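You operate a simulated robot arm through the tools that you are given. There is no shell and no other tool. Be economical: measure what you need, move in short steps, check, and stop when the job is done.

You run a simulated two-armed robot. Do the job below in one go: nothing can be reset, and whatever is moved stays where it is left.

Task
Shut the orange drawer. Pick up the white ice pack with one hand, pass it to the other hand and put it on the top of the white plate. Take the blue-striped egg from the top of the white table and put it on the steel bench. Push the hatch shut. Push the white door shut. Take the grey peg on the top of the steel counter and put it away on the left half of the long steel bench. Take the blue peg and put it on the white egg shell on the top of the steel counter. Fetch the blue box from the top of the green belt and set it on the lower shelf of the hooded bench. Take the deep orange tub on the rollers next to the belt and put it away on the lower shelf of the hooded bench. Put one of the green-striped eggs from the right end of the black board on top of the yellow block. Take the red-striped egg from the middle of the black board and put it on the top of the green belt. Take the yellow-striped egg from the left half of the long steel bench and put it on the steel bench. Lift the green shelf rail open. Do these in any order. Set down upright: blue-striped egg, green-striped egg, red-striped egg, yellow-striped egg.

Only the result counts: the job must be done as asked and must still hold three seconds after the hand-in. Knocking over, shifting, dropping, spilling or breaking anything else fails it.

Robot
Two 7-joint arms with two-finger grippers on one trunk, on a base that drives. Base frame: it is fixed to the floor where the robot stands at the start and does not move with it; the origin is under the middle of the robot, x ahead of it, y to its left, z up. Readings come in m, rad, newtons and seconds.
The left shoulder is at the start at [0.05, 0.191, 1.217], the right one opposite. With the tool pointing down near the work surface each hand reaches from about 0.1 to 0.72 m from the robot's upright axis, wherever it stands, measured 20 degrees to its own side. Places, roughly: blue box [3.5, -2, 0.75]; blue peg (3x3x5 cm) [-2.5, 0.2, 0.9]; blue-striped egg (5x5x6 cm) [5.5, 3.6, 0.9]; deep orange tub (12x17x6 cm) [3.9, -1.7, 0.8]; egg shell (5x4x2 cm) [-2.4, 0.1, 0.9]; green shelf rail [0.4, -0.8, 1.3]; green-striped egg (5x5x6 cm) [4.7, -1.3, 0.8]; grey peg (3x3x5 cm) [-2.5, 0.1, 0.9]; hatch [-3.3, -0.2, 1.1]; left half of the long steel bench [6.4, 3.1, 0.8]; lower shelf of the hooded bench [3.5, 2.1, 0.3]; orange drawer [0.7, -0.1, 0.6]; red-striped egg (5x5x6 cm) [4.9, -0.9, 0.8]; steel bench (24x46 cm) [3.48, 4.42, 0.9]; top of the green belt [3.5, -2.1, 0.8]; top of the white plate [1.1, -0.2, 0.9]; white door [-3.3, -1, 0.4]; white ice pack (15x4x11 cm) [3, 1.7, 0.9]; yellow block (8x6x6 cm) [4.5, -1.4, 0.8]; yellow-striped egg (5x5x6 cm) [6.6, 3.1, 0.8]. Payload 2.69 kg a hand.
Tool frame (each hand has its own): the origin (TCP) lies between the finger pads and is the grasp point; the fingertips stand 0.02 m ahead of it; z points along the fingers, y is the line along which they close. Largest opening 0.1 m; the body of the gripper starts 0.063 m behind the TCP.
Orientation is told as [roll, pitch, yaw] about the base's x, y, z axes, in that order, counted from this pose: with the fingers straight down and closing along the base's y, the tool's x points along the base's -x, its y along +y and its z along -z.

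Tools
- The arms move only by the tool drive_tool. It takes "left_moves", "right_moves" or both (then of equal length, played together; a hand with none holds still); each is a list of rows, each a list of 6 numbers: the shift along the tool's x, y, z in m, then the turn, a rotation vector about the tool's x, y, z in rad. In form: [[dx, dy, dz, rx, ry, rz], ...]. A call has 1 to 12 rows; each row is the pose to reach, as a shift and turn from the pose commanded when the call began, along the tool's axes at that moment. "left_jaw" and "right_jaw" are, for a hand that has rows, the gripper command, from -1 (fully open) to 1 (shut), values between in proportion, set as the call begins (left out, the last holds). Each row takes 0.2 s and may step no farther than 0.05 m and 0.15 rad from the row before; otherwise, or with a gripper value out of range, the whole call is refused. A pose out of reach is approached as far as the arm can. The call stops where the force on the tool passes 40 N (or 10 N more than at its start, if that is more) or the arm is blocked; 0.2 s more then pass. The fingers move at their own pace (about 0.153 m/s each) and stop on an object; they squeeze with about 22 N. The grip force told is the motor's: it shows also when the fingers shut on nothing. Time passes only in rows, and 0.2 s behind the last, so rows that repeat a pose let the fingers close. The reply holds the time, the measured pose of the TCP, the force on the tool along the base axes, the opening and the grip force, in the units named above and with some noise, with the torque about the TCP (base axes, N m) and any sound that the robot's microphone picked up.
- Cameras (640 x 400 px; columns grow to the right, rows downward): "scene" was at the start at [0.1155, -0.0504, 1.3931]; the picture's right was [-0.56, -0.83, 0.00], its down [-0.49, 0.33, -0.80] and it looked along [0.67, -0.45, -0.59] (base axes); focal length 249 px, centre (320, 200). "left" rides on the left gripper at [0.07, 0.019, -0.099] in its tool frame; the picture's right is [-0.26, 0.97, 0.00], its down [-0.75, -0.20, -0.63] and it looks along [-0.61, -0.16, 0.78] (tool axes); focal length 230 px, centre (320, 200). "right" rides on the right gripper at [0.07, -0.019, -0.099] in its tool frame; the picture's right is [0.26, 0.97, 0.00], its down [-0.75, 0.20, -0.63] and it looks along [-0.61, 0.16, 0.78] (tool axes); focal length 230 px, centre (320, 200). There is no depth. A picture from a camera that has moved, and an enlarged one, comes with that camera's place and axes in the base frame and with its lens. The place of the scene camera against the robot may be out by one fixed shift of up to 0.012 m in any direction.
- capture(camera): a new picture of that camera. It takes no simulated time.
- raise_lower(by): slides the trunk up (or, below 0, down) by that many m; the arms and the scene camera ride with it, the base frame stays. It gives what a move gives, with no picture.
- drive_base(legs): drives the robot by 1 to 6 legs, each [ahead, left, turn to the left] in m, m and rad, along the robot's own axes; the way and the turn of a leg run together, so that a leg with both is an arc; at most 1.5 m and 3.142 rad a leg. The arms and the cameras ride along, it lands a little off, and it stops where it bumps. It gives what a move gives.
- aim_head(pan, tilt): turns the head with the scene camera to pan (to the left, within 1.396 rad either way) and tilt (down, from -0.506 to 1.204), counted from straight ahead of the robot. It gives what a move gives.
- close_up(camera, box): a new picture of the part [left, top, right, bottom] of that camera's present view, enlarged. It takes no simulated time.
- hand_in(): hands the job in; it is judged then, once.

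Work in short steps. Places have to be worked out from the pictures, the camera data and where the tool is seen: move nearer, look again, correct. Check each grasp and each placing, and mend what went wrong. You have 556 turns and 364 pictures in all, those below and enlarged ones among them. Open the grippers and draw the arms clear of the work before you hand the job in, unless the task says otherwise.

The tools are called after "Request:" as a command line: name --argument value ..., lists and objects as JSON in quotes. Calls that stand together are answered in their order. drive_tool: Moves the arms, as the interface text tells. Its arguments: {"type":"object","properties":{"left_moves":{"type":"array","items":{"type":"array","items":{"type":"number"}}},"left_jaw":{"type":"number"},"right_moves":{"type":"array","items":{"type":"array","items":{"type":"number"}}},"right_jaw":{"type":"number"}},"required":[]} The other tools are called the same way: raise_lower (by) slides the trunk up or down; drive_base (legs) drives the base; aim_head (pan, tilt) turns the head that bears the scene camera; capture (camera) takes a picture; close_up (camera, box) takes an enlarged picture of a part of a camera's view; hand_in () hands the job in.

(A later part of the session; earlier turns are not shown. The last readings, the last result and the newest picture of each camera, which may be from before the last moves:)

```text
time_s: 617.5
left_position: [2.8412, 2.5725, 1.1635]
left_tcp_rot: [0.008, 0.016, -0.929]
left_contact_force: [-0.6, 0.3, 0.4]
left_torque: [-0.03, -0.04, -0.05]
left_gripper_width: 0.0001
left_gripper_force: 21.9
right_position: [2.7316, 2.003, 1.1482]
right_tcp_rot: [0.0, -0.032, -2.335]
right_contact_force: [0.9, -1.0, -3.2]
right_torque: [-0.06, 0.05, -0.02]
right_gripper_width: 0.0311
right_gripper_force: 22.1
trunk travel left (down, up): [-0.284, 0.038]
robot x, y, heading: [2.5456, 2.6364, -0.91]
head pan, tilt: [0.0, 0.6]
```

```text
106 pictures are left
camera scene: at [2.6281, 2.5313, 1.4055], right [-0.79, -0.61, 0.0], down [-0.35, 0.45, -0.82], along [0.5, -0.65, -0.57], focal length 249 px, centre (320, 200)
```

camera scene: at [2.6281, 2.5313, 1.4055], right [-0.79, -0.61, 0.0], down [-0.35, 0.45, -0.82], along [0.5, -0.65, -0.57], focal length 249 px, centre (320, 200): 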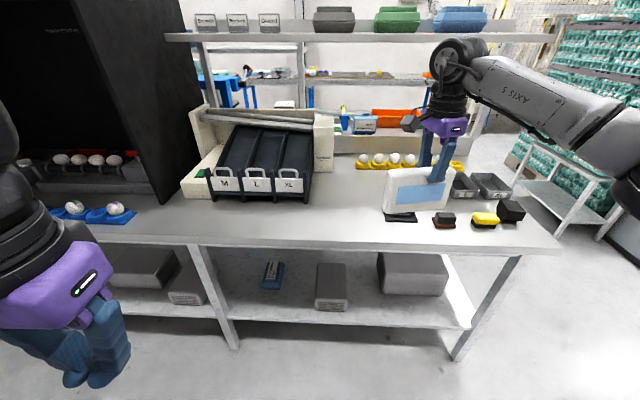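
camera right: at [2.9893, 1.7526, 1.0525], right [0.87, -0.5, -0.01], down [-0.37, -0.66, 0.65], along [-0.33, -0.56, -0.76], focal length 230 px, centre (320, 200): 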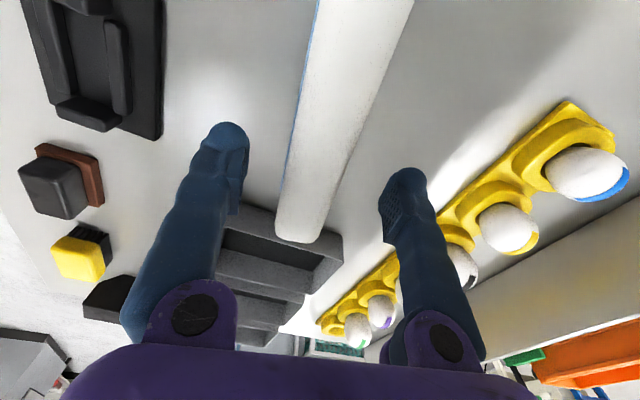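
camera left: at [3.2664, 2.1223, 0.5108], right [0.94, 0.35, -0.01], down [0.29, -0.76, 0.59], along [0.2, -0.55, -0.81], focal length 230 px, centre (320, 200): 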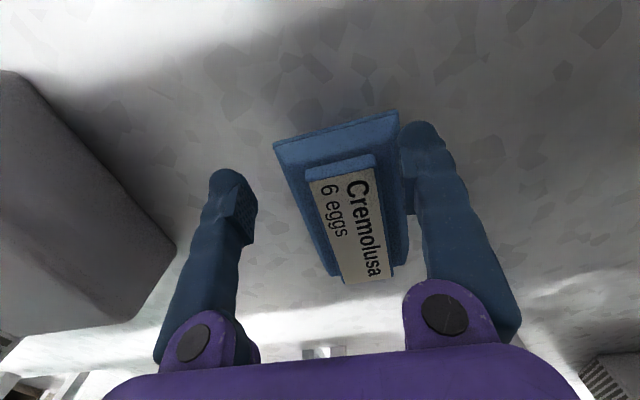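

For the handover I bring the pack in front of me, turned square across my front.

Request:
drive_tool --right_moves '[[0.035, -0.023, 0, 0, 0, 0.025], [0.07, -0.046, 0, 0, 0, 0.05], [0.105, -0.07, 0, 0, 0, 0.075], [0.14, -0.093, 0, 0, 0, 0.1], [0.175, -0.117, 0, 0, 0, 0.125], [0.21, -0.14, 0, 0, 0, 0.145]]'

Request:
drive_tool --left_moves '[[0, 0.02, 0, 0, 0, -0.14], [0, 0.04, 0, 0, 0, -0.28], [0, 0.06, 0, 0, 0, -0.42], [0, 0.08, 0, 0, 0, -0.56], [0, 0.1, 0, 0, 0, -0.7], [0, 0.12, 0, 0, 0, -0.84], [0, 0.13, 0, 0, 0, -0.98], [0, 0.13, 0, 0, 0, -1.12], [0, 0.13, 0, 0, 0, -1.26], [0, 0.13, 0, 0, 0, -1.4], [0, 0.13, 0, 0, 0, -1.54]]' --left_jaw -0.7

Request:
capture --camera "scene"

```text
time_s: 618.9
left_position: [2.8412, 2.5741, 1.1645]
left_tcp_rot: [0.008, 0.015, -0.93]
left_contact_force: [-0.2, 0.2, -0.2]
left_torque: [0.01, 0.01, 0.0]
left_gripper_width: 0.0
left_gripper_force: 22.0
right_position: [2.7751, 2.2516, 1.147]
right_tcp_rot: [0.006, -0.034, -2.482]
right_contact_force: [0.3, 1.0, -3.5]
right_torque: [-0.06, 0.06, 0.01]
right_gripper_width: 0.0313
right_gripper_force: 21.9
trunk travel left (down, up): [-0.284, 0.038]
robot x, y, heading: [2.5437, 2.6321, -0.913]
head pan, tilt: [0.0, 0.6]
```

```text
time_s: 621.3
left_position: [2.946, 2.6502, 1.1642]
left_tcp_rot: [0.015, -0.009, 0.612]
left_contact_force: [0.2, 0.5, 0.0]
left_torque: [0.01, 0.01, 0.01]
left_gripper_width: 0.0848
left_gripper_force: 0.1
left hand out of reach, approached as far as the arm can: row 1, 2, 3, 4, 5
right_position: [2.7753, 2.2493, 1.1465]
right_tcp_rot: [0.008, -0.032, -2.483]
right_contact_force: [0.5, -0.1, -3.9]
right_torque: [-0.04, 0.0, -0.02]
right_gripper_width: 0.0313
right_gripper_force: 22.4
trunk travel left (down, up): [-0.284, 0.038]
robot x, y, heading: [2.5455, 2.6348, -0.915]
head pan, tilt: [0.0, 0.6]
```

```text
105 pictures are left
camera scene: at [2.6282, 2.5315, 1.4055], right [-0.79, -0.61, 0.0], down [-0.35, 0.45, -0.82], along [0.5, -0.65, -0.57], focal length 249 px, centre (320, 200)
```

scene: 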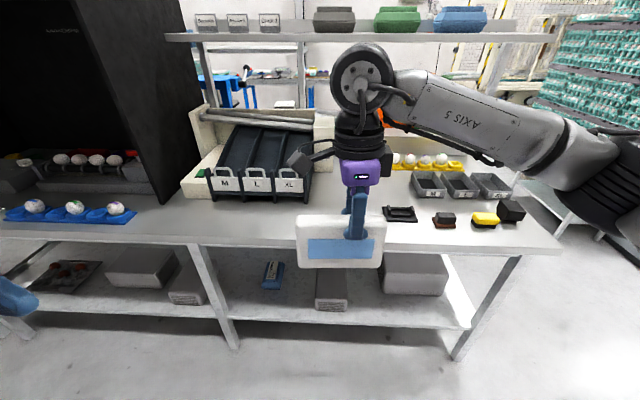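

Pack is square across my front; left hand turned. Now I tilt the left hand to point right and bring it beside the pack's left edge.

Request:
drive_tool --left_moves '[[0.018, -0.024, 0.007, 0, 0.135, 0], [0.037, -0.049, 0.015, 0, 0.27, 0], [0.056, -0.073, 0.022, 0, 0.405, 0], [0.075, -0.098, 0.03, 0, 0.54, 0], [0.093, -0.122, 0.037, 0, 0.675, 0], [0.112, -0.147, 0.045, 0, 0.81, 0], [0.131, -0.171, 0.052, 0, 0.945, 0], [0.15, -0.196, 0.06, 0, 1.08, 0], [0.168, -0.22, 0.067, 0, 1.2, 0]]'

Request:
capture --camera "scene"

Request:
capture --camera "left"

```text
time_s: 623.3
left_position: [2.9348, 2.3727, 1.0943]
left_tcp_rot: [0.041, 1.193, 0.649]
left_contact_force: [0.0, 0.1, -0.4]
left_torque: [0.0, -0.01, 0.03]
left_gripper_width: 0.0851
left_gripper_force: 0.1
right_position: [2.7753, 2.2504, 1.1465]
right_tcp_rot: [0.005, -0.032, -2.482]
right_contact_force: [-0.1, 0.7, -3.5]
right_torque: [-0.03, 0.07, 0.02]
right_gripper_width: 0.0313
right_gripper_force: 21.5
trunk travel left (down, up): [-0.284, 0.038]
robot x, y, heading: [2.5477, 2.6364, -0.912]
head pan, tilt: [0.0, 0.6]
```

```text
104 pictures are left
camera scene: at [2.6283, 2.5309, 1.4054], right [-0.79, -0.61, 0.0], down [-0.35, 0.45, -0.82], along [0.5, -0.65, -0.57], focal length 249 px, centre (320, 200)
```

scene: 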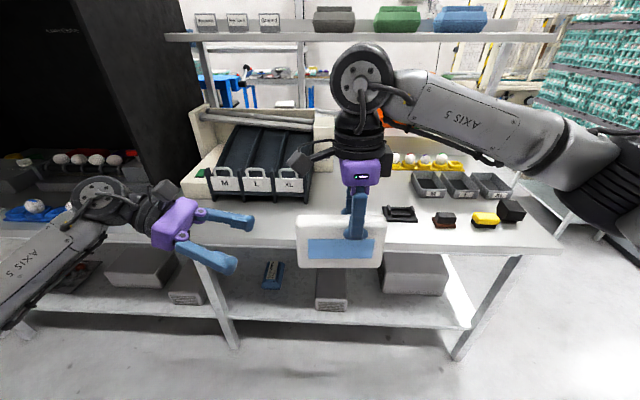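

```text
103 pictures are left
camera left: at [2.9787, 2.425, 1.1953], right [-0.48, 0.85, -0.22], down [0.82, 0.34, -0.47], along [-0.32, -0.41, -0.85], focal length 230 px, centre (320, 200)
```

left: 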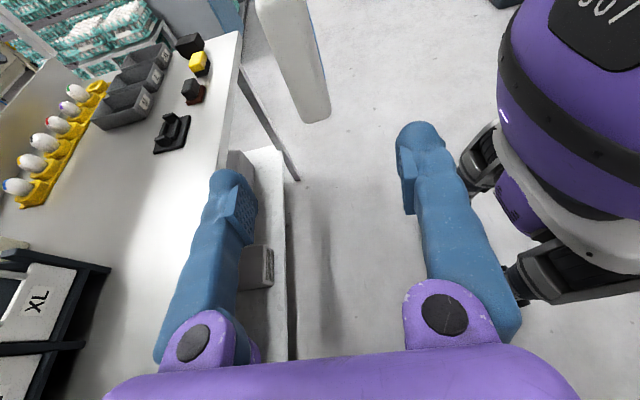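

Left hand points right, level with the pack. I slide it right 14 cm so the fingers straddle the pack's left part.

Request:
drive_tool --left_moves '[[0.0172, -0.002, 0.0433, 0, 0, 0], [0.0344, -0.0045, 0.0867, 0, 0, 0], [0.0516, -0.0068, 0.13, 0, 0, 0]]'

Request:
capture --camera "left"

Request:
capture --camera "scene"

```text
time_s: 624.1
left_position: [2.8228, 2.2879, 1.0926]
left_tcp_rot: [0.043, 1.19, 0.649]
left_contact_force: [-0.8, -0.7, 0.5]
left_torque: [-0.01, -0.01, -0.03]
left_gripper_width: 0.0851
left_gripper_force: 0.0
right_position: [2.7738, 2.2486, 1.1456]
right_tcp_rot: [0.006, -0.032, -2.482]
right_contact_force: [-0.3, 0.2, -3.4]
right_torque: [-0.07, 0.07, -0.01]
right_gripper_width: 0.0314
right_gripper_force: 21.7
trunk travel left (down, up): [-0.284, 0.038]
robot x, y, heading: [2.5463, 2.6353, -0.915]
head pan, tilt: [0.0, 0.6]
```

```text
102 pictures are left
camera left: at [2.8671, 2.3397, 1.1939], right [-0.48, 0.85, -0.22], down [0.82, 0.34, -0.47], along [-0.32, -0.41, -0.86], focal length 230 px, centre (320, 200)
```

left: 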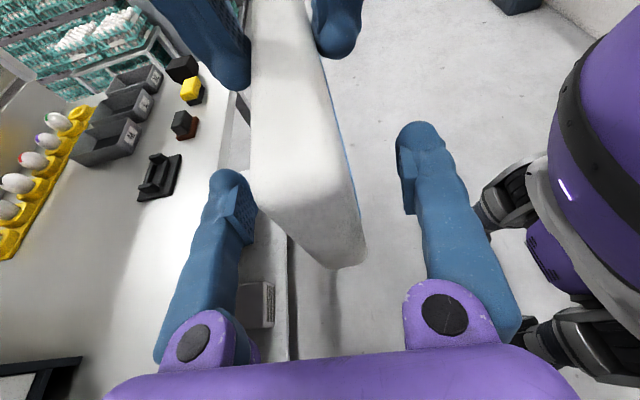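

```text
101 pictures are left
camera scene: at [2.6275, 2.5305, 1.4055], right [-0.79, -0.61, 0.0], down [-0.35, 0.45, -0.82], along [0.51, -0.65, -0.57], focal length 249 px, centre (320, 200)
```

scene: 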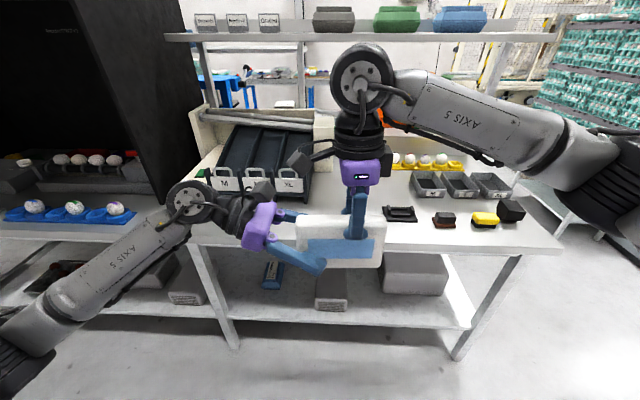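

The pack lies between the left fingers. Small centring shift and close the left hand.

Request:
drive_tool --left_moves '[[0, -0.009, 0, 0, 0, 0], [0, -0.009, 0, 0, 0, 0]]'

Request:
drive_tool --left_moves '[[0, 0, 0, 0, 0, 0], [0, 0, 0, 0, 0, 0], [0, 0, 0, 0, 0, 0]]' --left_jaw 1

Request:
capture --camera "left"

```text
time_s: 624.7
left_position: [2.8292, 2.2827, 1.0931]
left_tcp_rot: [0.04, 1.193, 0.647]
left_contact_force: [-0.3, 0.3, 0.3]
left_torque: [0.02, -0.04, -0.02]
left_gripper_width: 0.085
left_gripper_force: 0.0
right_position: [2.775, 2.2492, 1.1464]
right_tcp_rot: [0.006, -0.032, -2.48]
right_contact_force: [0.4, 1.4, -3.1]
right_torque: [-0.03, 0.06, -0.01]
right_gripper_width: 0.0314
right_gripper_force: 22.1
trunk travel left (down, up): [-0.284, 0.038]
robot x, y, heading: [2.5467, 2.632, -0.911]
head pan, tilt: [0.0, 0.6]
```

```text
time_s: 625.5
left_position: [2.8281, 2.2833, 1.0919]
left_tcp_rot: [0.046, 1.189, 0.647]
left_contact_force: [-8.9, 14.6, -5.8]
left_torque: [-0.36, -0.35, -0.49]
left_gripper_width: 0.0319
left_gripper_force: 22.1
right_position: [2.7754, 2.2496, 1.1471]
right_tcp_rot: [0.01, -0.031, -2.485]
right_contact_force: [7.9, -14.3, 4.8]
right_torque: [-0.18, -0.49, -0.54]
right_gripper_width: 0.0318
right_gripper_force: 22.0
trunk travel left (down, up): [-0.284, 0.038]
robot x, y, heading: [2.5464, 2.6363, -0.914]
head pan, tilt: [0.0, 0.6]
```

```text
100 pictures are left
camera left: at [2.8718, 2.3347, 1.1932], right [-0.47, 0.85, -0.22], down [0.82, 0.33, -0.47], along [-0.32, -0.4, -0.86], focal length 230 px, centre (320, 200)
```

left: 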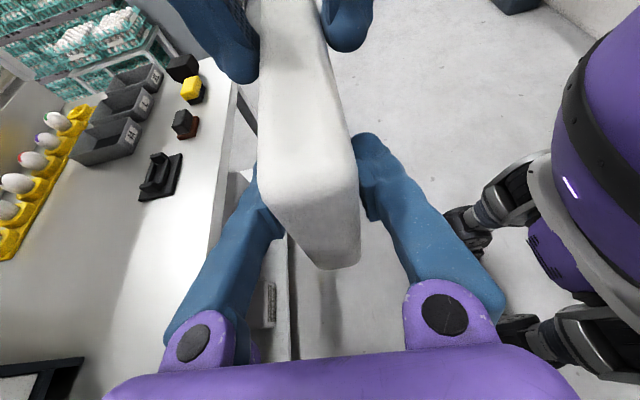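

Both hands hold it. Now the right hand opens and lifts away.

Request:
drive_tool --right_moves '[[0, 0, 0, 0, 0, 0], [0, 0, 0, 0, 0, 0], [0, 0, -0.02, 0, 0, 0], [0, 0, -0.06, 0, 0, 0], [0, 0, -0.1, 0, 0, 0], [-0.03, 0, -0.12, 0, 0, 0]]' --right_jaw -0.6

Request:
capture --camera "scene"

```text
time_s: 626.9
left_position: [2.8267, 2.2817, 1.0932]
left_tcp_rot: [0.041, 1.189, 0.646]
left_contact_force: [0.0, 0.0, -0.3]
left_torque: [0.11, -0.13, -0.02]
left_gripper_width: 0.0314
left_gripper_force: 22.2
right_position: [2.7507, 2.2364, 1.2668]
right_tcp_rot: [0.003, -0.03, -2.48]
right_contact_force: [-0.9, -0.3, -0.7]
right_torque: [0.03, -0.06, 0.02]
right_gripper_width: 0.08
right_gripper_force: 0.0
trunk travel left (down, up): [-0.284, 0.038]
robot x, y, heading: [2.5461, 2.6332, -0.913]
head pan, tilt: [0.0, 0.6]
```

```text
99 pictures are left
camera scene: at [2.6263, 2.5308, 1.4055], right [-0.79, -0.61, 0.0], down [-0.34, 0.45, -0.83], along [0.51, -0.65, -0.56], focal length 249 px, centre (320, 200)
```

scene: 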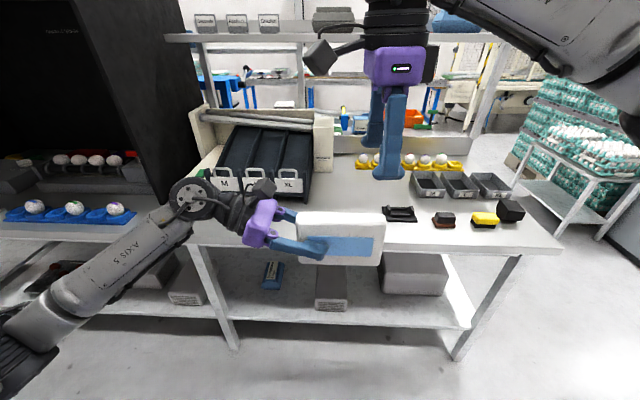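

Handover done: the left hand holds the pack level. I drive toward the drawer bench with the plate.

Request:
drive_base --legs '[[-0.1, 0, 0], [0, -1.4, 0], [0.3, -0.7, 0], [0.3, -0.65, -0.05]]'

Request:
capture --camera "scene"

```text
time_s: 652.5
left_position: [0.9182, 0.1726, 1.093]
left_tcp_rot: [0.044, 1.191, 0.636]
left_contact_force: [-0.2, -0.3, -3.4]
left_torque: [0.08, -0.11, -0.01]
left_gripper_width: 0.0312
left_gripper_force: 22.2
right_position: [0.8406, 0.1291, 1.2664]
right_tcp_rot: [0.006, -0.03, -2.493]
right_contact_force: [0.2, 0.0, 0.0]
right_torque: [-0.04, -0.02, -0.02]
right_gripper_width: 0.0799
right_gripper_force: 0.1
trunk travel left (down, up): [-0.284, 0.038]
robot x, y, heading: [0.6398, 0.525, -0.922]
head pan, tilt: [0.0, 0.6]
```

```text
98 pictures are left
camera scene: at [0.7201, 0.425, 1.4055], right [-0.8, -0.6, 0.0], down [-0.34, 0.45, -0.82], along [0.5, -0.66, -0.57], focal length 249 px, centre (320, 200)
```

scene: 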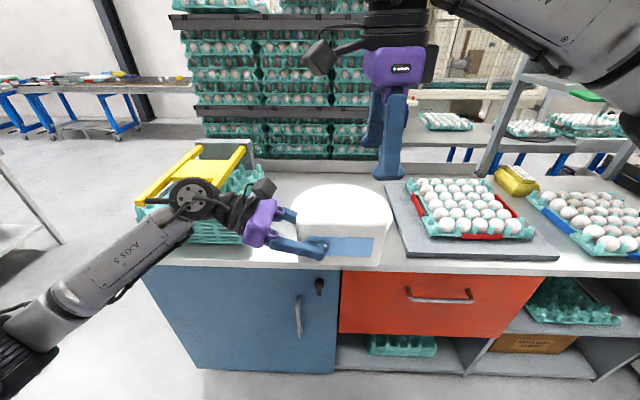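

The plate lies right behind, but a crate stack stands left of it where my left wrist would go. I turn left 0.47 rad and slide right, so the hand comes in more from my side.

Request:
drive_base --legs '[[0, 0, 0.47], [0, -0.42, 0]]'

Request:
aim_head --pan 0.0 --tilt 0.6

Request:
capture --camera "scene"

```text
time_s: 658.1
left_position: [0.865, -0.0421, 1.0926]
left_tcp_rot: [0.042, 1.19, 1.115]
left_contact_force: [1.3, -0.2, -3.5]
left_torque: [0.14, -0.09, -0.05]
left_gripper_width: 0.0309
left_gripper_force: 22.3
right_position: [0.8166, -0.1156, 1.2661]
right_tcp_rot: [0.005, -0.032, -2.016]
right_contact_force: [-0.4, -0.7, -0.4]
right_torque: [-0.01, -0.01, 0.02]
right_gripper_width: 0.0801
right_gripper_force: 0.0
trunk travel left (down, up): [-0.284, 0.038]
robot x, y, heading: [0.4532, 0.1497, -0.448]
head pan, tilt: [0.0, 0.6]
```

```text
time_s: 658.7
left_position: [0.8648, -0.0412, 1.0916]
left_tcp_rot: [0.043, 1.189, 1.114]
left_contact_force: [0.6, 0.2, -3.5]
left_torque: [0.13, -0.09, 0.0]
left_gripper_width: 0.0312
left_gripper_force: 22.1
right_position: [0.817, -0.1152, 1.2657]
right_tcp_rot: [0.005, -0.03, -2.015]
right_contact_force: [-0.1, -0.6, 0.4]
right_torque: [0.01, -0.03, -0.03]
right_gripper_width: 0.08
right_gripper_force: 0.1
trunk travel left (down, up): [-0.284, 0.038]
robot x, y, heading: [0.4576, 0.1493, -0.445]
head pan, tilt: [0.0, 0.6]
```

```text
97 pictures are left
camera scene: at [0.5729, 0.09, 1.4055], right [-0.43, -0.9, 0.0], down [-0.51, 0.24, -0.82], along [0.74, -0.36, -0.57], focal length 249 px, centre (320, 200)
```

scene: 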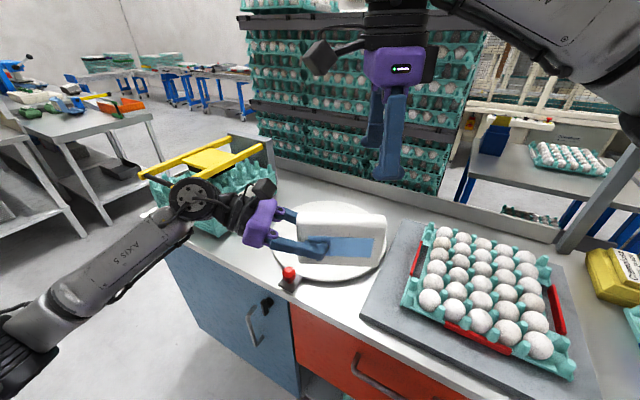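

Plate centre ≈[1.027,-0.162], radius 0.165. I move the pack 0.2 m ahead and 5 cm right, still high, and look.

Request:
drive_tool --left_moves '[[0.0035, -0.0404, 0.0072, 0, 0, 0], [0.007, -0.0808, 0.0144, 0, 0, 0], [0.0105, -0.1212, 0.0216, 0, 0, 0], [0.014, -0.1616, 0.0288, 0, 0, 0], [0.0176, -0.202, 0.0362, 0, 0, 0]]'

Request:
capture --camera "scene"

Request:
capture --camera "left"

```text
time_s: 659.9
left_position: [1.0238, -0.1734, 1.0912]
left_tcp_rot: [0.041, 1.189, 1.109]
left_contact_force: [-0.5, 0.7, -3.4]
left_torque: [0.17, -0.04, 0.01]
left_gripper_width: 0.0309
left_gripper_force: 22.0
right_position: [0.8165, -0.1169, 1.2645]
right_tcp_rot: [0.005, -0.03, -2.016]
right_contact_force: [0.8, -0.8, -0.3]
right_torque: [-0.04, -0.02, 0.0]
right_gripper_width: 0.08
right_gripper_force: 0.0
trunk travel left (down, up): [-0.284, 0.038]
robot x, y, heading: [0.4523, 0.1462, -0.446]
head pan, tilt: [0.0, 0.6]
```

```text
96 pictures are left
camera scene: at [0.5728, 0.0885, 1.4054], right [-0.43, -0.9, 0.0], down [-0.51, 0.25, -0.82], along [0.74, -0.36, -0.57], focal length 249 px, centre (320, 200)
```

scene: 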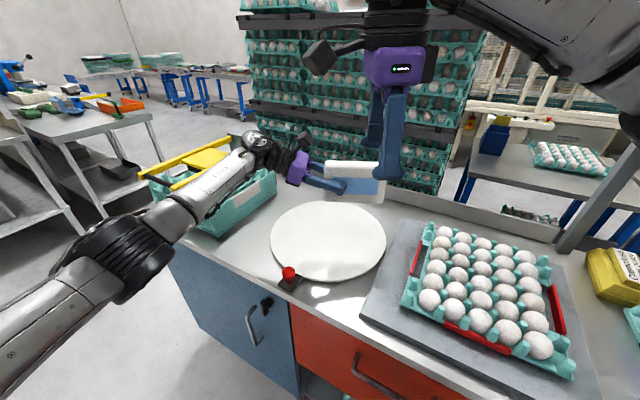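

```text
95 pictures are left
camera left: at [1.0401, -0.1063, 1.1931], right [-0.81, 0.55, -0.23], down [0.58, 0.67, -0.47], along [-0.1, -0.51, -0.86], focal length 230 px, centre (320, 200)
```

left: 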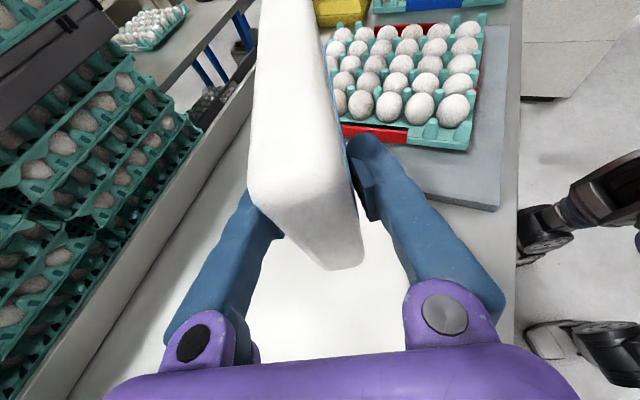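

The forearm stays in front of the crates. I lower the pack to about 3 cm above the plate and check.

Request:
drive_tool --left_moves '[[-0.034, 0, 0.0135, 0, 0, 0], [-0.068, -0.001, 0.027, 0, 0, 0], [-0.1, -0.0015, 0.04, 0, 0, 0]]'

Request:
capture --camera "scene"

```text
time_s: 660.7
left_position: [1.0225, -0.1741, 0.9823]
left_tcp_rot: [0.041, 1.192, 1.113]
left_contact_force: [0.3, 0.5, -3.5]
left_torque: [0.15, -0.06, 0.0]
left_gripper_width: 0.0314
left_gripper_force: 22.3
right_position: [0.8171, -0.1156, 1.2658]
right_tcp_rot: [0.004, -0.032, -2.015]
right_contact_force: [-0.5, 0.1, 0.1]
right_torque: [-0.02, 0.01, 0.04]
right_gripper_width: 0.08
right_gripper_force: 0.1
trunk travel left (down, up): [-0.284, 0.038]
robot x, y, heading: [0.4537, 0.1488, -0.444]
head pan, tilt: [0.0, 0.6]
```

```text
94 pictures are left
camera scene: at [0.5732, 0.0892, 1.4054], right [-0.43, -0.9, 0.0], down [-0.51, 0.24, -0.82], along [0.74, -0.36, -0.57], focal length 249 px, centre (320, 200)
```

scene: 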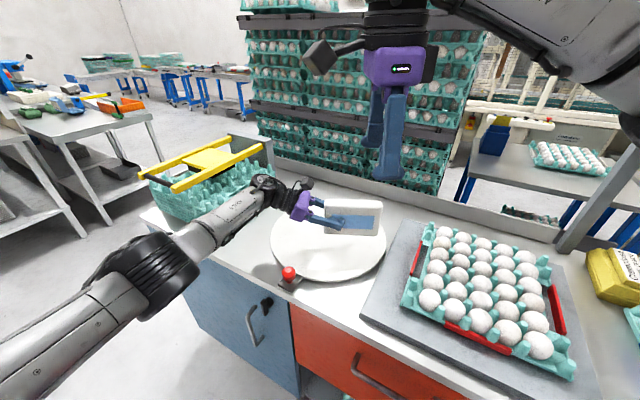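

Above the plate. Lowering slowly to contact.

Request:
drive_tool --left_moves '[[-0.0093, 0, 0.0037, 0, 0, 0], [-0.0186, 0, 0.0074, 0, 0, 0], [-0.0232, 0, 0.0092, 0, 0, 0]]'

Request:
drive_tool --left_moves '[[-0.0046, 0, 0.0018, 0, 0, 0], [-0.0093, 0, 0.0037, 0, 0, 0]]'

```text
time_s: 661.5
left_position: [1.0211, -0.1732, 0.9588]
left_tcp_rot: [0.041, 1.191, 1.114]
left_contact_force: [0.3, -0.8, -4.1]
left_torque: [0.12, -0.09, -0.03]
left_gripper_width: 0.031
left_gripper_force: 22.0
right_position: [0.8166, -0.1155, 1.265]
right_tcp_rot: [0.005, -0.031, -2.017]
right_contact_force: [0.0, 0.1, 0.0]
right_torque: [0.03, -0.01, -0.02]
right_gripper_width: 0.0801
right_gripper_force: 0.1
trunk travel left (down, up): [-0.284, 0.038]
robot x, y, heading: [0.4563, 0.1488, -0.448]
head pan, tilt: [0.0, 0.6]
```

```text
time_s: 662.1
left_position: [1.0202, -0.1725, 0.948]
left_tcp_rot: [0.041, 1.191, 1.116]
left_contact_force: [-0.3, -0.1, -2.0]
left_torque: [0.11, -0.04, 0.01]
left_gripper_width: 0.0313
left_gripper_force: 22.5
right_position: [0.8173, -0.1153, 1.2657]
right_tcp_rot: [0.005, -0.031, -2.016]
right_contact_force: [-0.3, -0.9, -0.5]
right_torque: [-0.01, 0.01, 0.02]
right_gripper_width: 0.08
right_gripper_force: 0.1
trunk travel left (down, up): [-0.284, 0.038]
robot x, y, heading: [0.4557, 0.1542, -0.451]
head pan, tilt: [0.0, 0.6]
```

Starting to unload (−2 N). A little more.

Request:
drive_tool --left_moves '[[-0.0028, 0, 0.0011, 0, 0, 0], [-0.0056, 0, 0.0022, 0, 0, 0]]'

Request:
close_up --camera "scene" --box '[260, 160, 420, 290]'

```text
time_s: 662.7
left_position: [1.018, -0.1705, 0.9431]
left_tcp_rot: [0.042, 1.188, 1.115]
left_contact_force: [1.0, 0.0, -4.0]
left_torque: [0.13, -0.1, -0.04]
left_gripper_width: 0.0308
left_gripper_force: 21.6
left hand out of reach, approached as far as the arm can: row 1, 2
right_position: [0.8175, -0.1151, 1.2647]
right_tcp_rot: [0.005, -0.03, -2.016]
right_contact_force: [0.7, -0.1, -0.8]
right_torque: [-0.01, -0.02, 0.01]
right_gripper_width: 0.0799
right_gripper_force: 0.0
trunk travel left (down, up): [-0.284, 0.038]
robot x, y, heading: [0.4538, 0.1473, -0.447]
head pan, tilt: [0.0, 0.6]
```

```text
3.08 times, centred on (340, 225) of scene
camera zoom: at [0.5729, 0.0899, 1.4055], right [-0.43, -0.9, 0.0], down [-0.51, 0.24, -0.82], along [0.74, -0.36, -0.57], focal length 767 px, centre (258, 123)
```

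zoom: 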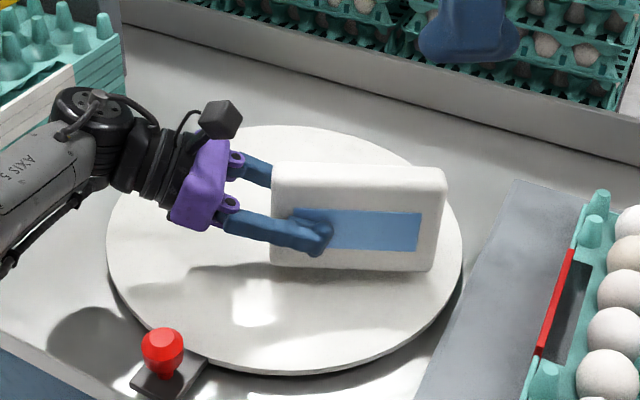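

Arm at its reach limit; I finish with the trunk in small steps.

Request:
raise_lower --by -0.008

Request:
raise_lower --by -0.006

```text
time_s: 663.2
left_position: [1.0179, -0.1703, 0.9356]
left_tcp_rot: [0.042, 1.191, 1.114]
left_contact_force: [0.3, 0.1, -3.3]
left_torque: [0.18, -0.08, 0.01]
left_gripper_width: 0.0313
left_gripper_force: 22.4
right_position: [0.8171, -0.1164, 1.2578]
right_tcp_rot: [0.005, -0.032, -2.018]
right_contact_force: [0.1, 0.5, 0.5]
right_torque: [-0.01, -0.02, 0.01]
right_gripper_width: 0.0799
right_gripper_force: 0.1
trunk travel left (down, up): [-0.276, 0.046]
robot x, y, heading: [0.4566, 0.1456, -0.449]
head pan, tilt: [0.0, 0.6]
```

```text
time_s: 663.8
left_position: [1.0174, -0.1714, 0.9291]
left_tcp_rot: [0.042, 1.191, 1.113]
left_contact_force: [0.8, 0.0, -3.8]
left_torque: [0.13, -0.11, 0.04]
left_gripper_width: 0.0314
left_gripper_force: 22.3
right_position: [0.8163, -0.1152, 1.2519]
right_tcp_rot: [0.004, -0.031, -2.016]
right_contact_force: [-0.8, 0.4, 0.0]
right_torque: [-0.01, 0.01, -0.01]
right_gripper_width: 0.08
right_gripper_force: 0.0
trunk travel left (down, up): [-0.27, 0.052]
robot x, y, heading: [0.4574, 0.1498, -0.447]
head pan, tilt: [0.0, 0.6]
```

Request:
raise_lower --by -0.008

Request:
close_up --camera "scene" --box '[280, 160, 400, 260]'

```text
time_s: 664.4
left_position: [1.0164, -0.1687, 0.9269]
left_tcp_rot: [0.027, 1.197, 1.1]
left_contact_force: [1.7, 3.2, 17.1]
left_torque: [-0.44, 0.09, -0.13]
left_gripper_width: 0.0313
left_gripper_force: 22.3
right_position: [0.8157, -0.1143, 1.2445]
right_tcp_rot: [0.008, -0.031, -2.013]
right_contact_force: [-0.2, -0.5, 1.1]
right_torque: [0.0, 0.0, -0.03]
right_gripper_width: 0.08
right_gripper_force: 0.0
trunk travel left (down, up): [-0.262, 0.06]
robot x, y, heading: [0.451, 0.1475, -0.451]
head pan, tilt: [0.0, 0.6]
```

```text
4.00 times, centred on (340, 210) of scene
camera zoom: at [0.5712, 0.0916, 1.3841], right [-0.43, -0.9, 0.0], down [-0.51, 0.24, -0.83], along [0.74, -0.36, -0.56], focal length 998 px, centre (240, 160)
```

zoom: 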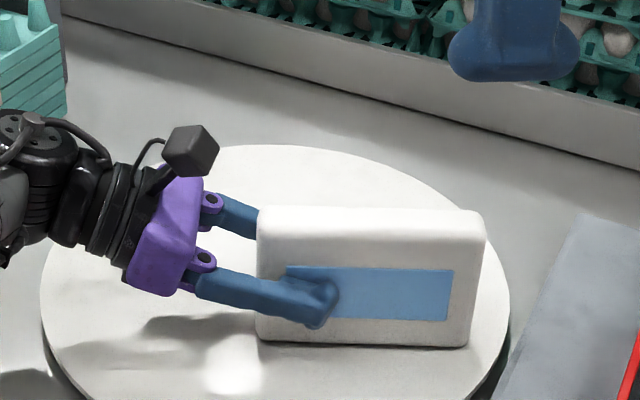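

Pack stands on the plate (17 N). I ease up, open and withdraw the left hand along its axis.

Request:
raise_lower --by 0.004

Request:
drive_tool --left_moves '[[0, 0, 0, 0, 0, 0], [0, 0, 0, 0, 0, 0], [0, 0, 0, 0, 0, 0]]' --left_jaw -0.6

Request:
close_up --camera "scene" --box '[280, 160, 400, 260]'

```text
time_s: 664.9
left_position: [1.0175, -0.1703, 0.9266]
left_tcp_rot: [0.037, 1.193, 1.111]
left_contact_force: [3.5, -2.9, 10.6]
left_torque: [-0.32, -0.02, -0.01]
left_gripper_width: 0.0311
left_gripper_force: 21.3
right_position: [0.8167, -0.1164, 1.2484]
right_tcp_rot: [0.007, -0.031, -2.017]
right_contact_force: [0.4, 1.0, 0.3]
right_torque: [-0.01, 0.0, -0.02]
right_gripper_width: 0.08
right_gripper_force: 0.0
trunk travel left (down, up): [-0.266, 0.056]
robot x, y, heading: [0.4547, 0.1496, -0.443]
head pan, tilt: [0.0, 0.6]
```

```text
time_s: 665.7
left_position: [1.0179, -0.171, 0.9237]
left_tcp_rot: [0.043, 1.188, 1.115]
left_contact_force: [1.5, -0.2, 0.1]
left_torque: [0.05, 0.02, -0.02]
left_gripper_width: 0.0799
left_gripper_force: 0.0
right_position: [0.8167, -0.1162, 1.2483]
right_tcp_rot: [0.004, -0.03, -2.016]
right_contact_force: [0.3, -0.2, 0.0]
right_torque: [-0.02, 0.0, 0.02]
right_gripper_width: 0.0802
right_gripper_force: 0.1
trunk travel left (down, up): [-0.266, 0.056]
robot x, y, heading: [0.4527, 0.1482, -0.451]
head pan, tilt: [0.0, 0.6]
```

```text
4.00 times, centred on (340, 210) of scene
camera zoom: at [0.5726, 0.0902, 1.3875], right [-0.43, -0.9, 0.0], down [-0.51, 0.24, -0.83], along [0.74, -0.36, -0.56], focal length 998 px, centre (240, 160)
```

zoom: 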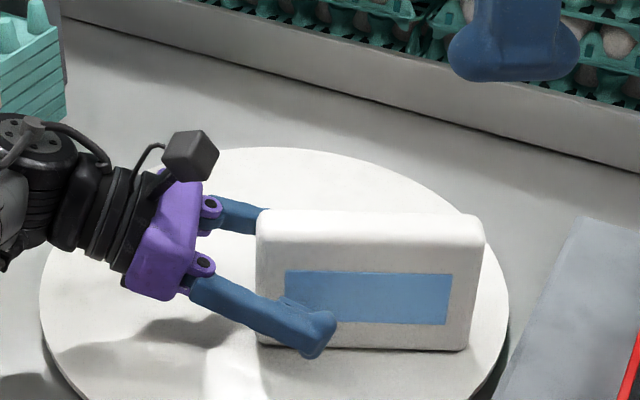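

I lift the open hand straight up off the pack (the crates leave little room sideways).

Request:
drive_tool --left_moves '[[0.037, 0.0005, -0.0148, 0, 0, 0], [0.074, 0.001, -0.0295, 0, 0, 0], [0.111, 0.0015, -0.044, 0, 0, 0], [0.15, 0.002, -0.06, 0, 0, 0]]'

Request:
capture --camera "scene"

```text
time_s: 666.7
left_position: [1.0163, -0.1709, 1.0886]
left_tcp_rot: [0.042, 1.192, 1.113]
left_contact_force: [0.1, 0.6, 1.0]
left_torque: [-0.02, 0.02, 0.04]
left_gripper_width: 0.0802
left_gripper_force: 0.0
right_position: [0.8164, -0.1157, 1.2487]
right_tcp_rot: [0.006, -0.03, -2.016]
right_contact_force: [-0.2, 1.0, 0.3]
right_torque: [0.01, 0.0, -0.02]
right_gripper_width: 0.0795
right_gripper_force: 0.1
trunk travel left (down, up): [-0.266, 0.056]
robot x, y, heading: [0.4527, 0.1466, -0.444]
head pan, tilt: [0.0, 0.6]
```

```text
90 pictures are left
camera scene: at [0.572, 0.0902, 1.3876], right [-0.43, -0.9, 0.0], down [-0.51, 0.24, -0.83], along [0.74, -0.36, -0.56], focal length 249 px, centre (320, 200)
```

scene: 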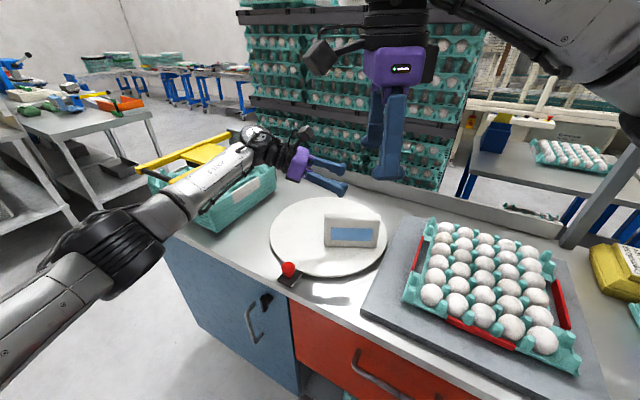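

Ice pack stands on the plate. I draw the left hand back and straighten it.

Request:
drive_tool --left_moves '[[0, 0.045, 0.002, 0, 0, 0], [0, 0.09, 0.004, 0, 0, 0], [0, 0.135, 0.006, 0, 0, 0], [0, 0.18, 0.009, 0, 0, 0], [0, 0.225, 0.011, 0, 0, 0]]'

Request:
drive_tool --left_moves '[[0, 0, 0, 0, -0.14, 0], [0, 0, 0, 0, -0.28, 0], [0, 0, 0, 0, -0.42, 0], [0, 0, 0, 0, -0.56, 0], [0, 0, 0, 0, -0.7, 0], [0, 0, 0, 0, -0.84, 0], [0, 0, 0, 0, -0.98, 0], [0, 0, 0, 0, -1.12, 0], [0, 0, 0, 0, -1.19, 0]]' --left_jaw 1

Request:
aim_head --pan -0.8 --tilt 0.3

Request:
capture --camera "scene"

```text
time_s: 667.9
left_position: [0.813, -0.0719, 1.0882]
left_tcp_rot: [0.043, 1.192, 1.116]
left_contact_force: [0.5, 0.3, -0.9]
left_torque: [0.02, 0.0, -0.03]
left_gripper_width: 0.0798
left_gripper_force: 0.0
right_position: [0.8171, -0.1153, 1.2481]
right_tcp_rot: [0.006, -0.03, -2.016]
right_contact_force: [-0.5, 0.4, 0.8]
right_torque: [-0.02, 0.02, 0.01]
right_gripper_width: 0.08
right_gripper_force: 0.1
trunk travel left (down, up): [-0.266, 0.056]
robot x, y, heading: [0.4552, 0.1495, -0.444]
head pan, tilt: [0.0, 0.6]
```

```text
time_s: 669.9
left_position: [0.8173, -0.0728, 1.0858]
left_tcp_rot: [0.015, -0.001, 1.079]
left_contact_force: [-0.4, 0.0, -1.2]
left_torque: [0.02, 0.04, -0.04]
left_gripper_width: 0.0002
left_gripper_force: 21.5
right_position: [0.8161, -0.1181, 1.247]
right_tcp_rot: [0.004, -0.038, -2.015]
right_contact_force: [-9.7, -15.5, -1.0]
right_torque: [0.27, -0.25, 0.69]
right_gripper_width: 0.0806
right_gripper_force: 0.8
trunk travel left (down, up): [-0.266, 0.056]
robot x, y, heading: [0.4535, 0.1466, -0.448]
head pan, tilt: [0.0, 0.6]
```

```text
time_s: 671.0
left_position: [0.8155, -0.0728, 1.0859]
left_tcp_rot: [0.016, 0.002, 1.077]
left_contact_force: [0.4, -0.3, 0.3]
left_torque: [0.03, 0.01, -0.03]
left_gripper_width: 0.0
left_gripper_force: 22.1
right_position: [0.8157, -0.117, 1.2484]
right_tcp_rot: [0.003, -0.038, -2.016]
right_contact_force: [-20.3, -28.9, -3.3]
right_torque: [0.46, -0.47, 1.28]
right_gripper_width: 0.0811
right_gripper_force: 0.4
trunk travel left (down, up): [-0.266, 0.056]
robot x, y, heading: [0.4546, 0.1487, -0.446]
head pan, tilt: [-0.799, 0.3]
```

```text
89 pictures are left
camera scene: at [0.5228, 0.0399, 1.415], right [-0.95, -0.32, 0.0], down [-0.09, 0.28, -0.96], along [0.31, -0.91, -0.3], focal length 249 px, centre (320, 200)
```

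scene: 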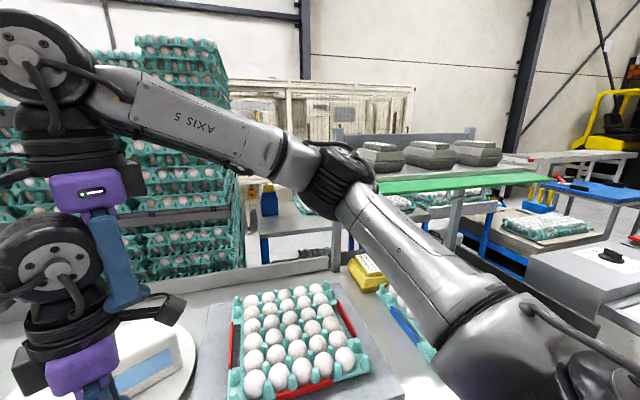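

The two hands touch; I move the left hand away to the left.

Request:
drive_tool --left_moves '[[-0.03, 0.01, 0, 0, 0, 0], [-0.07, 0.02, 0, 0, 0, 0], [-0.11, 0.03, 0, 0, 0, 0], [-0.15, 0.04, 0, 0, 0, 0], [-0.19, 0.05, 0, 0, 0, 0]]'

Request:
drive_tool --left_moves '[[0, 0, 0, 0, 0, 0.14], [0, 0, 0, 0, 0, 0.28], [0, 0, 0, 0, 0, 0.42], [0, 0, 0, 0, 0, 0.56], [0, 0, 0, 0, 0, 0.7], [0, 0, 0, 0, 0, 0.84], [0, 0, 0, 0, 0, 0.98], [0, 0, 0, 0, 0, 1.12], [0, 0, 0, 0, 0, 1.26], [0, 0, 0, 0, 0, 1.4], [0, 0, 0, 0, 0, 1.52]]'

Request:
aim_head --pan 0.0 --tilt 0.6

Request:
capture --camera "scene"

```text
time_s: 672.2
left_position: [0.8649, 0.1203, 1.0885]
left_tcp_rot: [0.012, 0.002, 1.074]
left_contact_force: [-0.1, 0.0, 0.4]
left_torque: [-0.02, 0.0, -0.01]
left_gripper_width: 0.0
left_gripper_force: 21.8
right_position: [0.8165, -0.1153, 1.2487]
right_tcp_rot: [0.005, -0.033, -2.014]
right_contact_force: [0.1, 0.0, 0.1]
right_torque: [0.01, 0.04, 0.01]
right_gripper_width: 0.0802
right_gripper_force: 0.1
trunk travel left (down, up): [-0.266, 0.056]
robot x, y, heading: [0.454, 0.1487, -0.449]
head pan, tilt: [-0.799, 0.3]
```

```text
time_s: 674.6
left_position: [0.8627, 0.1176, 1.0864]
left_tcp_rot: [0.0, 0.016, -0.447]
left_contact_force: [-0.2, 0.0, 0.3]
left_torque: [0.0, 0.06, -0.02]
left_gripper_width: 0.0
left_gripper_force: 22.1
right_position: [0.8166, -0.1163, 1.2486]
right_tcp_rot: [0.006, -0.033, -2.017]
right_contact_force: [-0.2, -0.6, 0.1]
right_torque: [-0.03, 0.03, 0.01]
right_gripper_width: 0.0801
right_gripper_force: 0.1
trunk travel left (down, up): [-0.266, 0.056]
robot x, y, heading: [0.4549, 0.1468, -0.451]
head pan, tilt: [-0.799, 0.3]
```

```text
time_s: 675.7
left_position: [0.8608, 0.118, 1.0858]
left_tcp_rot: [-0.001, 0.015, -0.444]
left_contact_force: [-1.0, -0.1, 0.6]
left_torque: [0.01, 0.02, -0.03]
left_gripper_width: 0.0001
left_gripper_force: 22.1
right_position: [0.8168, -0.1154, 1.2472]
right_tcp_rot: [0.005, -0.032, -2.016]
right_contact_force: [-0.4, 0.5, 0.8]
right_torque: [0.0, 0.02, -0.01]
right_gripper_width: 0.0801
right_gripper_force: 0.1
trunk travel left (down, up): [-0.266, 0.056]
robot x, y, heading: [0.4533, 0.1494, -0.448]
head pan, tilt: [0.0, 0.6]
```

```text
88 pictures are left
camera scene: at [0.5726, 0.0901, 1.3876], right [-0.43, -0.9, 0.0], down [-0.51, 0.24, -0.83], along [0.74, -0.36, -0.56], focal length 249 px, centre (320, 200)
```

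scene: 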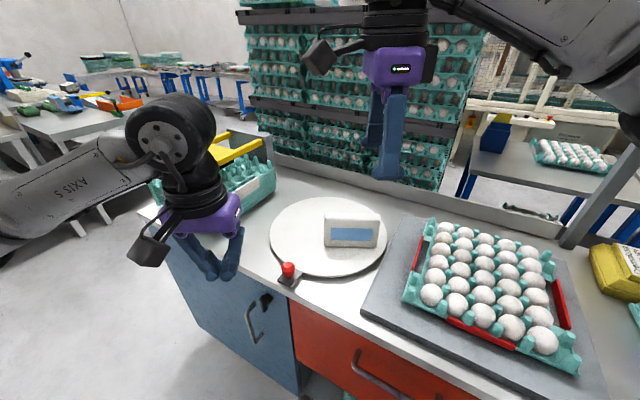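

All is well there. I drive back to the passage to fetch the tub.

Request:
drive_base --legs '[[-0.35, 0.5, 0], [0, 0, 1.005], [1.5, 0, 0], [0.15, 0, 0], [0, 0, -1.52]]'

Request:
aim_head --pan 0.1 --tilt 0.4

Request:
capture --camera "scene"

```text
time_s: 695.4
left_position: [2.12, 1.3793, 1.0857]
left_tcp_rot: [0.0, 0.015, -1.045]
left_contact_force: [0.0, -0.2, -0.7]
left_torque: [-0.01, 0.01, -0.03]
left_gripper_width: 0.0001
left_gripper_force: 22.2
right_position: [1.953, 1.2125, 1.2472]
right_tcp_rot: [0.004, -0.032, -2.616]
right_contact_force: [0.4, 0.5, -0.2]
right_torque: [-0.04, -0.02, -0.01]
right_gripper_width: 0.0802
right_gripper_force: 0.0
trunk travel left (down, up): [-0.266, 0.056]
robot x, y, heading: [1.8039, 1.6323, -1.049]
head pan, tilt: [0.0, 0.6]
```

```text
time_s: 696.1
left_position: [2.123, 1.379, 1.0856]
left_tcp_rot: [0.002, 0.015, -1.043]
left_contact_force: [0.0, -0.1, -0.6]
left_torque: [-0.01, -0.05, -0.01]
left_gripper_width: 0.0
left_gripper_force: 22.2
right_position: [1.9535, 1.2115, 1.2492]
right_tcp_rot: [0.006, -0.03, -2.614]
right_contact_force: [-0.2, -0.1, 0.3]
right_torque: [-0.01, 0.02, 0.0]
right_gripper_width: 0.08
right_gripper_force: 0.0
trunk travel left (down, up): [-0.266, 0.056]
robot x, y, heading: [1.8043, 1.6359, -1.046]
head pan, tilt: [0.099, 0.4]
```

```text
87 pictures are left
camera scene: at [1.8784, 1.5219, 1.4057], right [-0.81, -0.58, 0.0], down [-0.23, 0.32, -0.92], along [0.54, -0.75, -0.39], focal length 249 px, centre (320, 200)
```

scene: 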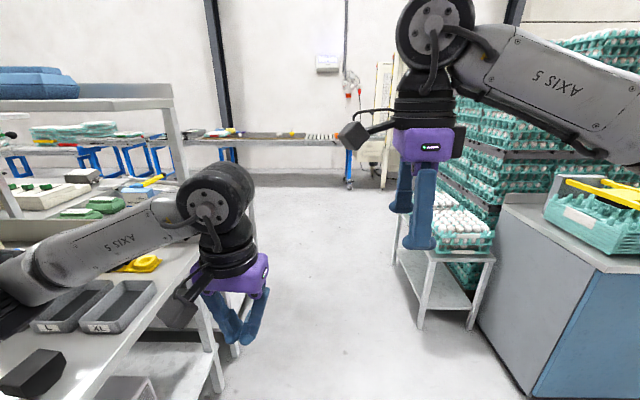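

I extend the left hand forward (pulling its elbow in), straighten my heading and go through.

Request:
drive_tool --left_moves '[[-0.04, 0.01, -0.02, 0, 0, 0], [-0.08, 0.02, -0.04, 0, 0, 0], [-0.12, 0.03, -0.06, 0, 0, 0], [-0.16, 0.04, -0.08, 0, 0, 0], [-0.18, 0.05, -0.11, 0, 0, 0]]'

Request:
drive_base --legs '[[0, -0.08, 0.08], [1.0, 0, 0], [1.0, 0, 0]]'

Request:
capture --camera "scene"

```text
time_s: 697.3
left_position: [2.2552, 1.2466, 1.1925]
left_tcp_rot: [-0.001, 0.015, -1.043]
left_contact_force: [-0.3, 0.0, -0.2]
left_torque: [0.04, 0.02, -0.01]
left_gripper_width: 0.0001
left_gripper_force: 21.7
right_position: [1.9514, 1.2117, 1.2484]
right_tcp_rot: [0.005, -0.031, -2.615]
right_contact_force: [-0.7, -0.2, -0.3]
right_torque: [-0.02, -0.01, 0.02]
right_gripper_width: 0.0799
right_gripper_force: 0.1
trunk travel left (down, up): [-0.266, 0.056]
robot x, y, heading: [1.7999, 1.6297, -1.043]
head pan, tilt: [0.099, 0.4]
```

```text
time_s: 708.3
left_position: [3.3521, -0.4276, 1.1923]
left_tcp_rot: [0.001, 0.017, -0.961]
left_contact_force: [-0.1, 0.0, 0.1]
left_torque: [-0.01, 0.04, -0.02]
left_gripper_width: 0.0
left_gripper_force: 21.5
right_position: [3.0527, -0.4868, 1.2482]
right_tcp_rot: [0.006, -0.032, -2.531]
right_contact_force: [0.5, 0.2, -0.1]
right_torque: [-0.02, -0.02, -0.01]
right_gripper_width: 0.08
right_gripper_force: 0.0
trunk travel left (down, up): [-0.266, 0.056]
robot x, y, heading: [2.8668, -0.0803, -0.963]
head pan, tilt: [0.099, 0.4]
```

```text
86 pictures are left
camera scene: at [2.953, -0.1838, 1.4058], right [-0.76, -0.65, 0.0], down [-0.25, 0.3, -0.92], along [0.6, -0.7, -0.39], focal length 249 px, centre (320, 200)
```

scene: 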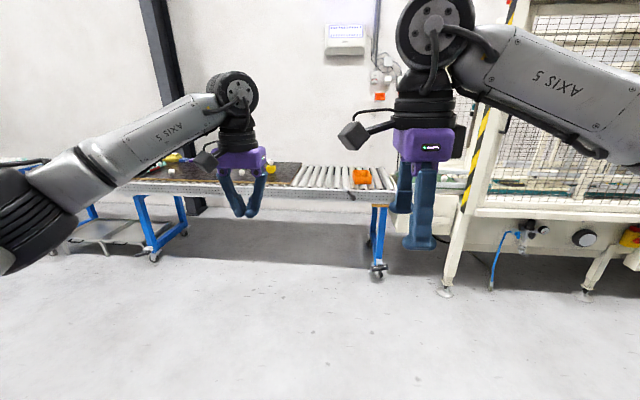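

Through the passage. I drive 1.2 m straight to the rollers where the tub is.

Request:
drive_base --legs '[[0, 0, 0.036], [1.2, 0, 0]]'

Request:
aim_head --pan -0.1 --tilt 0.7

Request:
capture --camera "scene"

```text
time_s: 714.7
left_position: [4.0752, -1.3748, 1.1925]
left_tcp_rot: [-0.001, 0.015, -0.934]
left_contact_force: [-0.4, -0.6, 0.0]
left_torque: [0.01, 0.02, 0.01]
left_gripper_width: 0.0
left_gripper_force: 21.6
right_position: [3.7786, -1.4424, 1.249]
right_tcp_rot: [0.004, -0.03, -2.505]
right_contact_force: [0.3, 0.4, 0.6]
right_torque: [-0.03, 0.05, -0.03]
right_gripper_width: 0.0798
right_gripper_force: 0.1
trunk travel left (down, up): [-0.266, 0.056]
robot x, y, heading: [3.5808, -1.0383, -0.934]
head pan, tilt: [0.099, 0.4]
```

```text
time_s: 715.5
left_position: [4.0755, -1.3742, 1.1932]
left_tcp_rot: [-0.001, 0.016, -0.935]
left_contact_force: [0.1, -1.5, 0.1]
left_torque: [-0.04, -0.01, 0.0]
left_gripper_width: 0.0
left_gripper_force: 21.9
right_position: [3.7781, -1.4418, 1.2483]
right_tcp_rot: [0.005, -0.032, -2.504]
right_contact_force: [-0.4, 0.1, 0.1]
right_torque: [0.0, -0.02, 0.01]
right_gripper_width: 0.0799
right_gripper_force: 0.1
trunk travel left (down, up): [-0.266, 0.056]
robot x, y, heading: [3.583, -1.0426, -0.937]
head pan, tilt: [-0.099, 0.7]
```

```text
85 pictures are left
camera scene: at [3.6513, -1.1461, 1.379], right [-0.86, -0.51, 0.0], down [-0.33, 0.55, -0.77], along [0.39, -0.66, -0.64], focal length 249 px, centre (320, 200)
```

scene: 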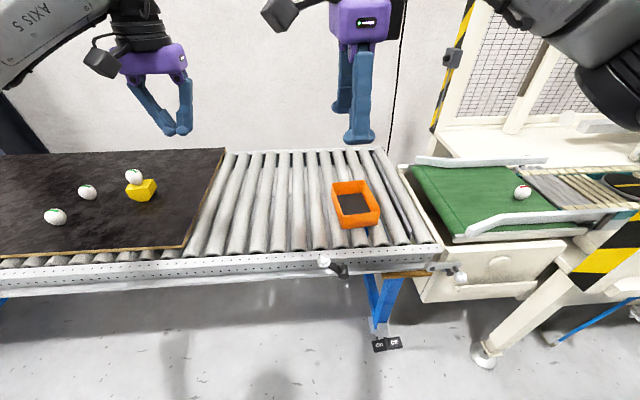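

Egg on the block and the red egg on the belt still stand. Zooming on the tub.

Request:
close_up --camera "scene" --box '[310, 165, 410, 240]'

```text
5.33 times, centred on (360, 202) of scene
camera zoom: at [3.6513, -1.1461, 1.379], right [-0.86, -0.51, 0.0], down [-0.33, 0.55, -0.77], along [0.39, -0.66, -0.64], focal length 1330 px, centre (107, 187)
```

zoom: 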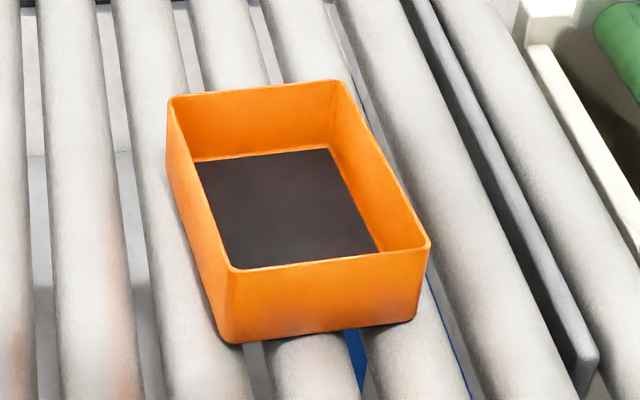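

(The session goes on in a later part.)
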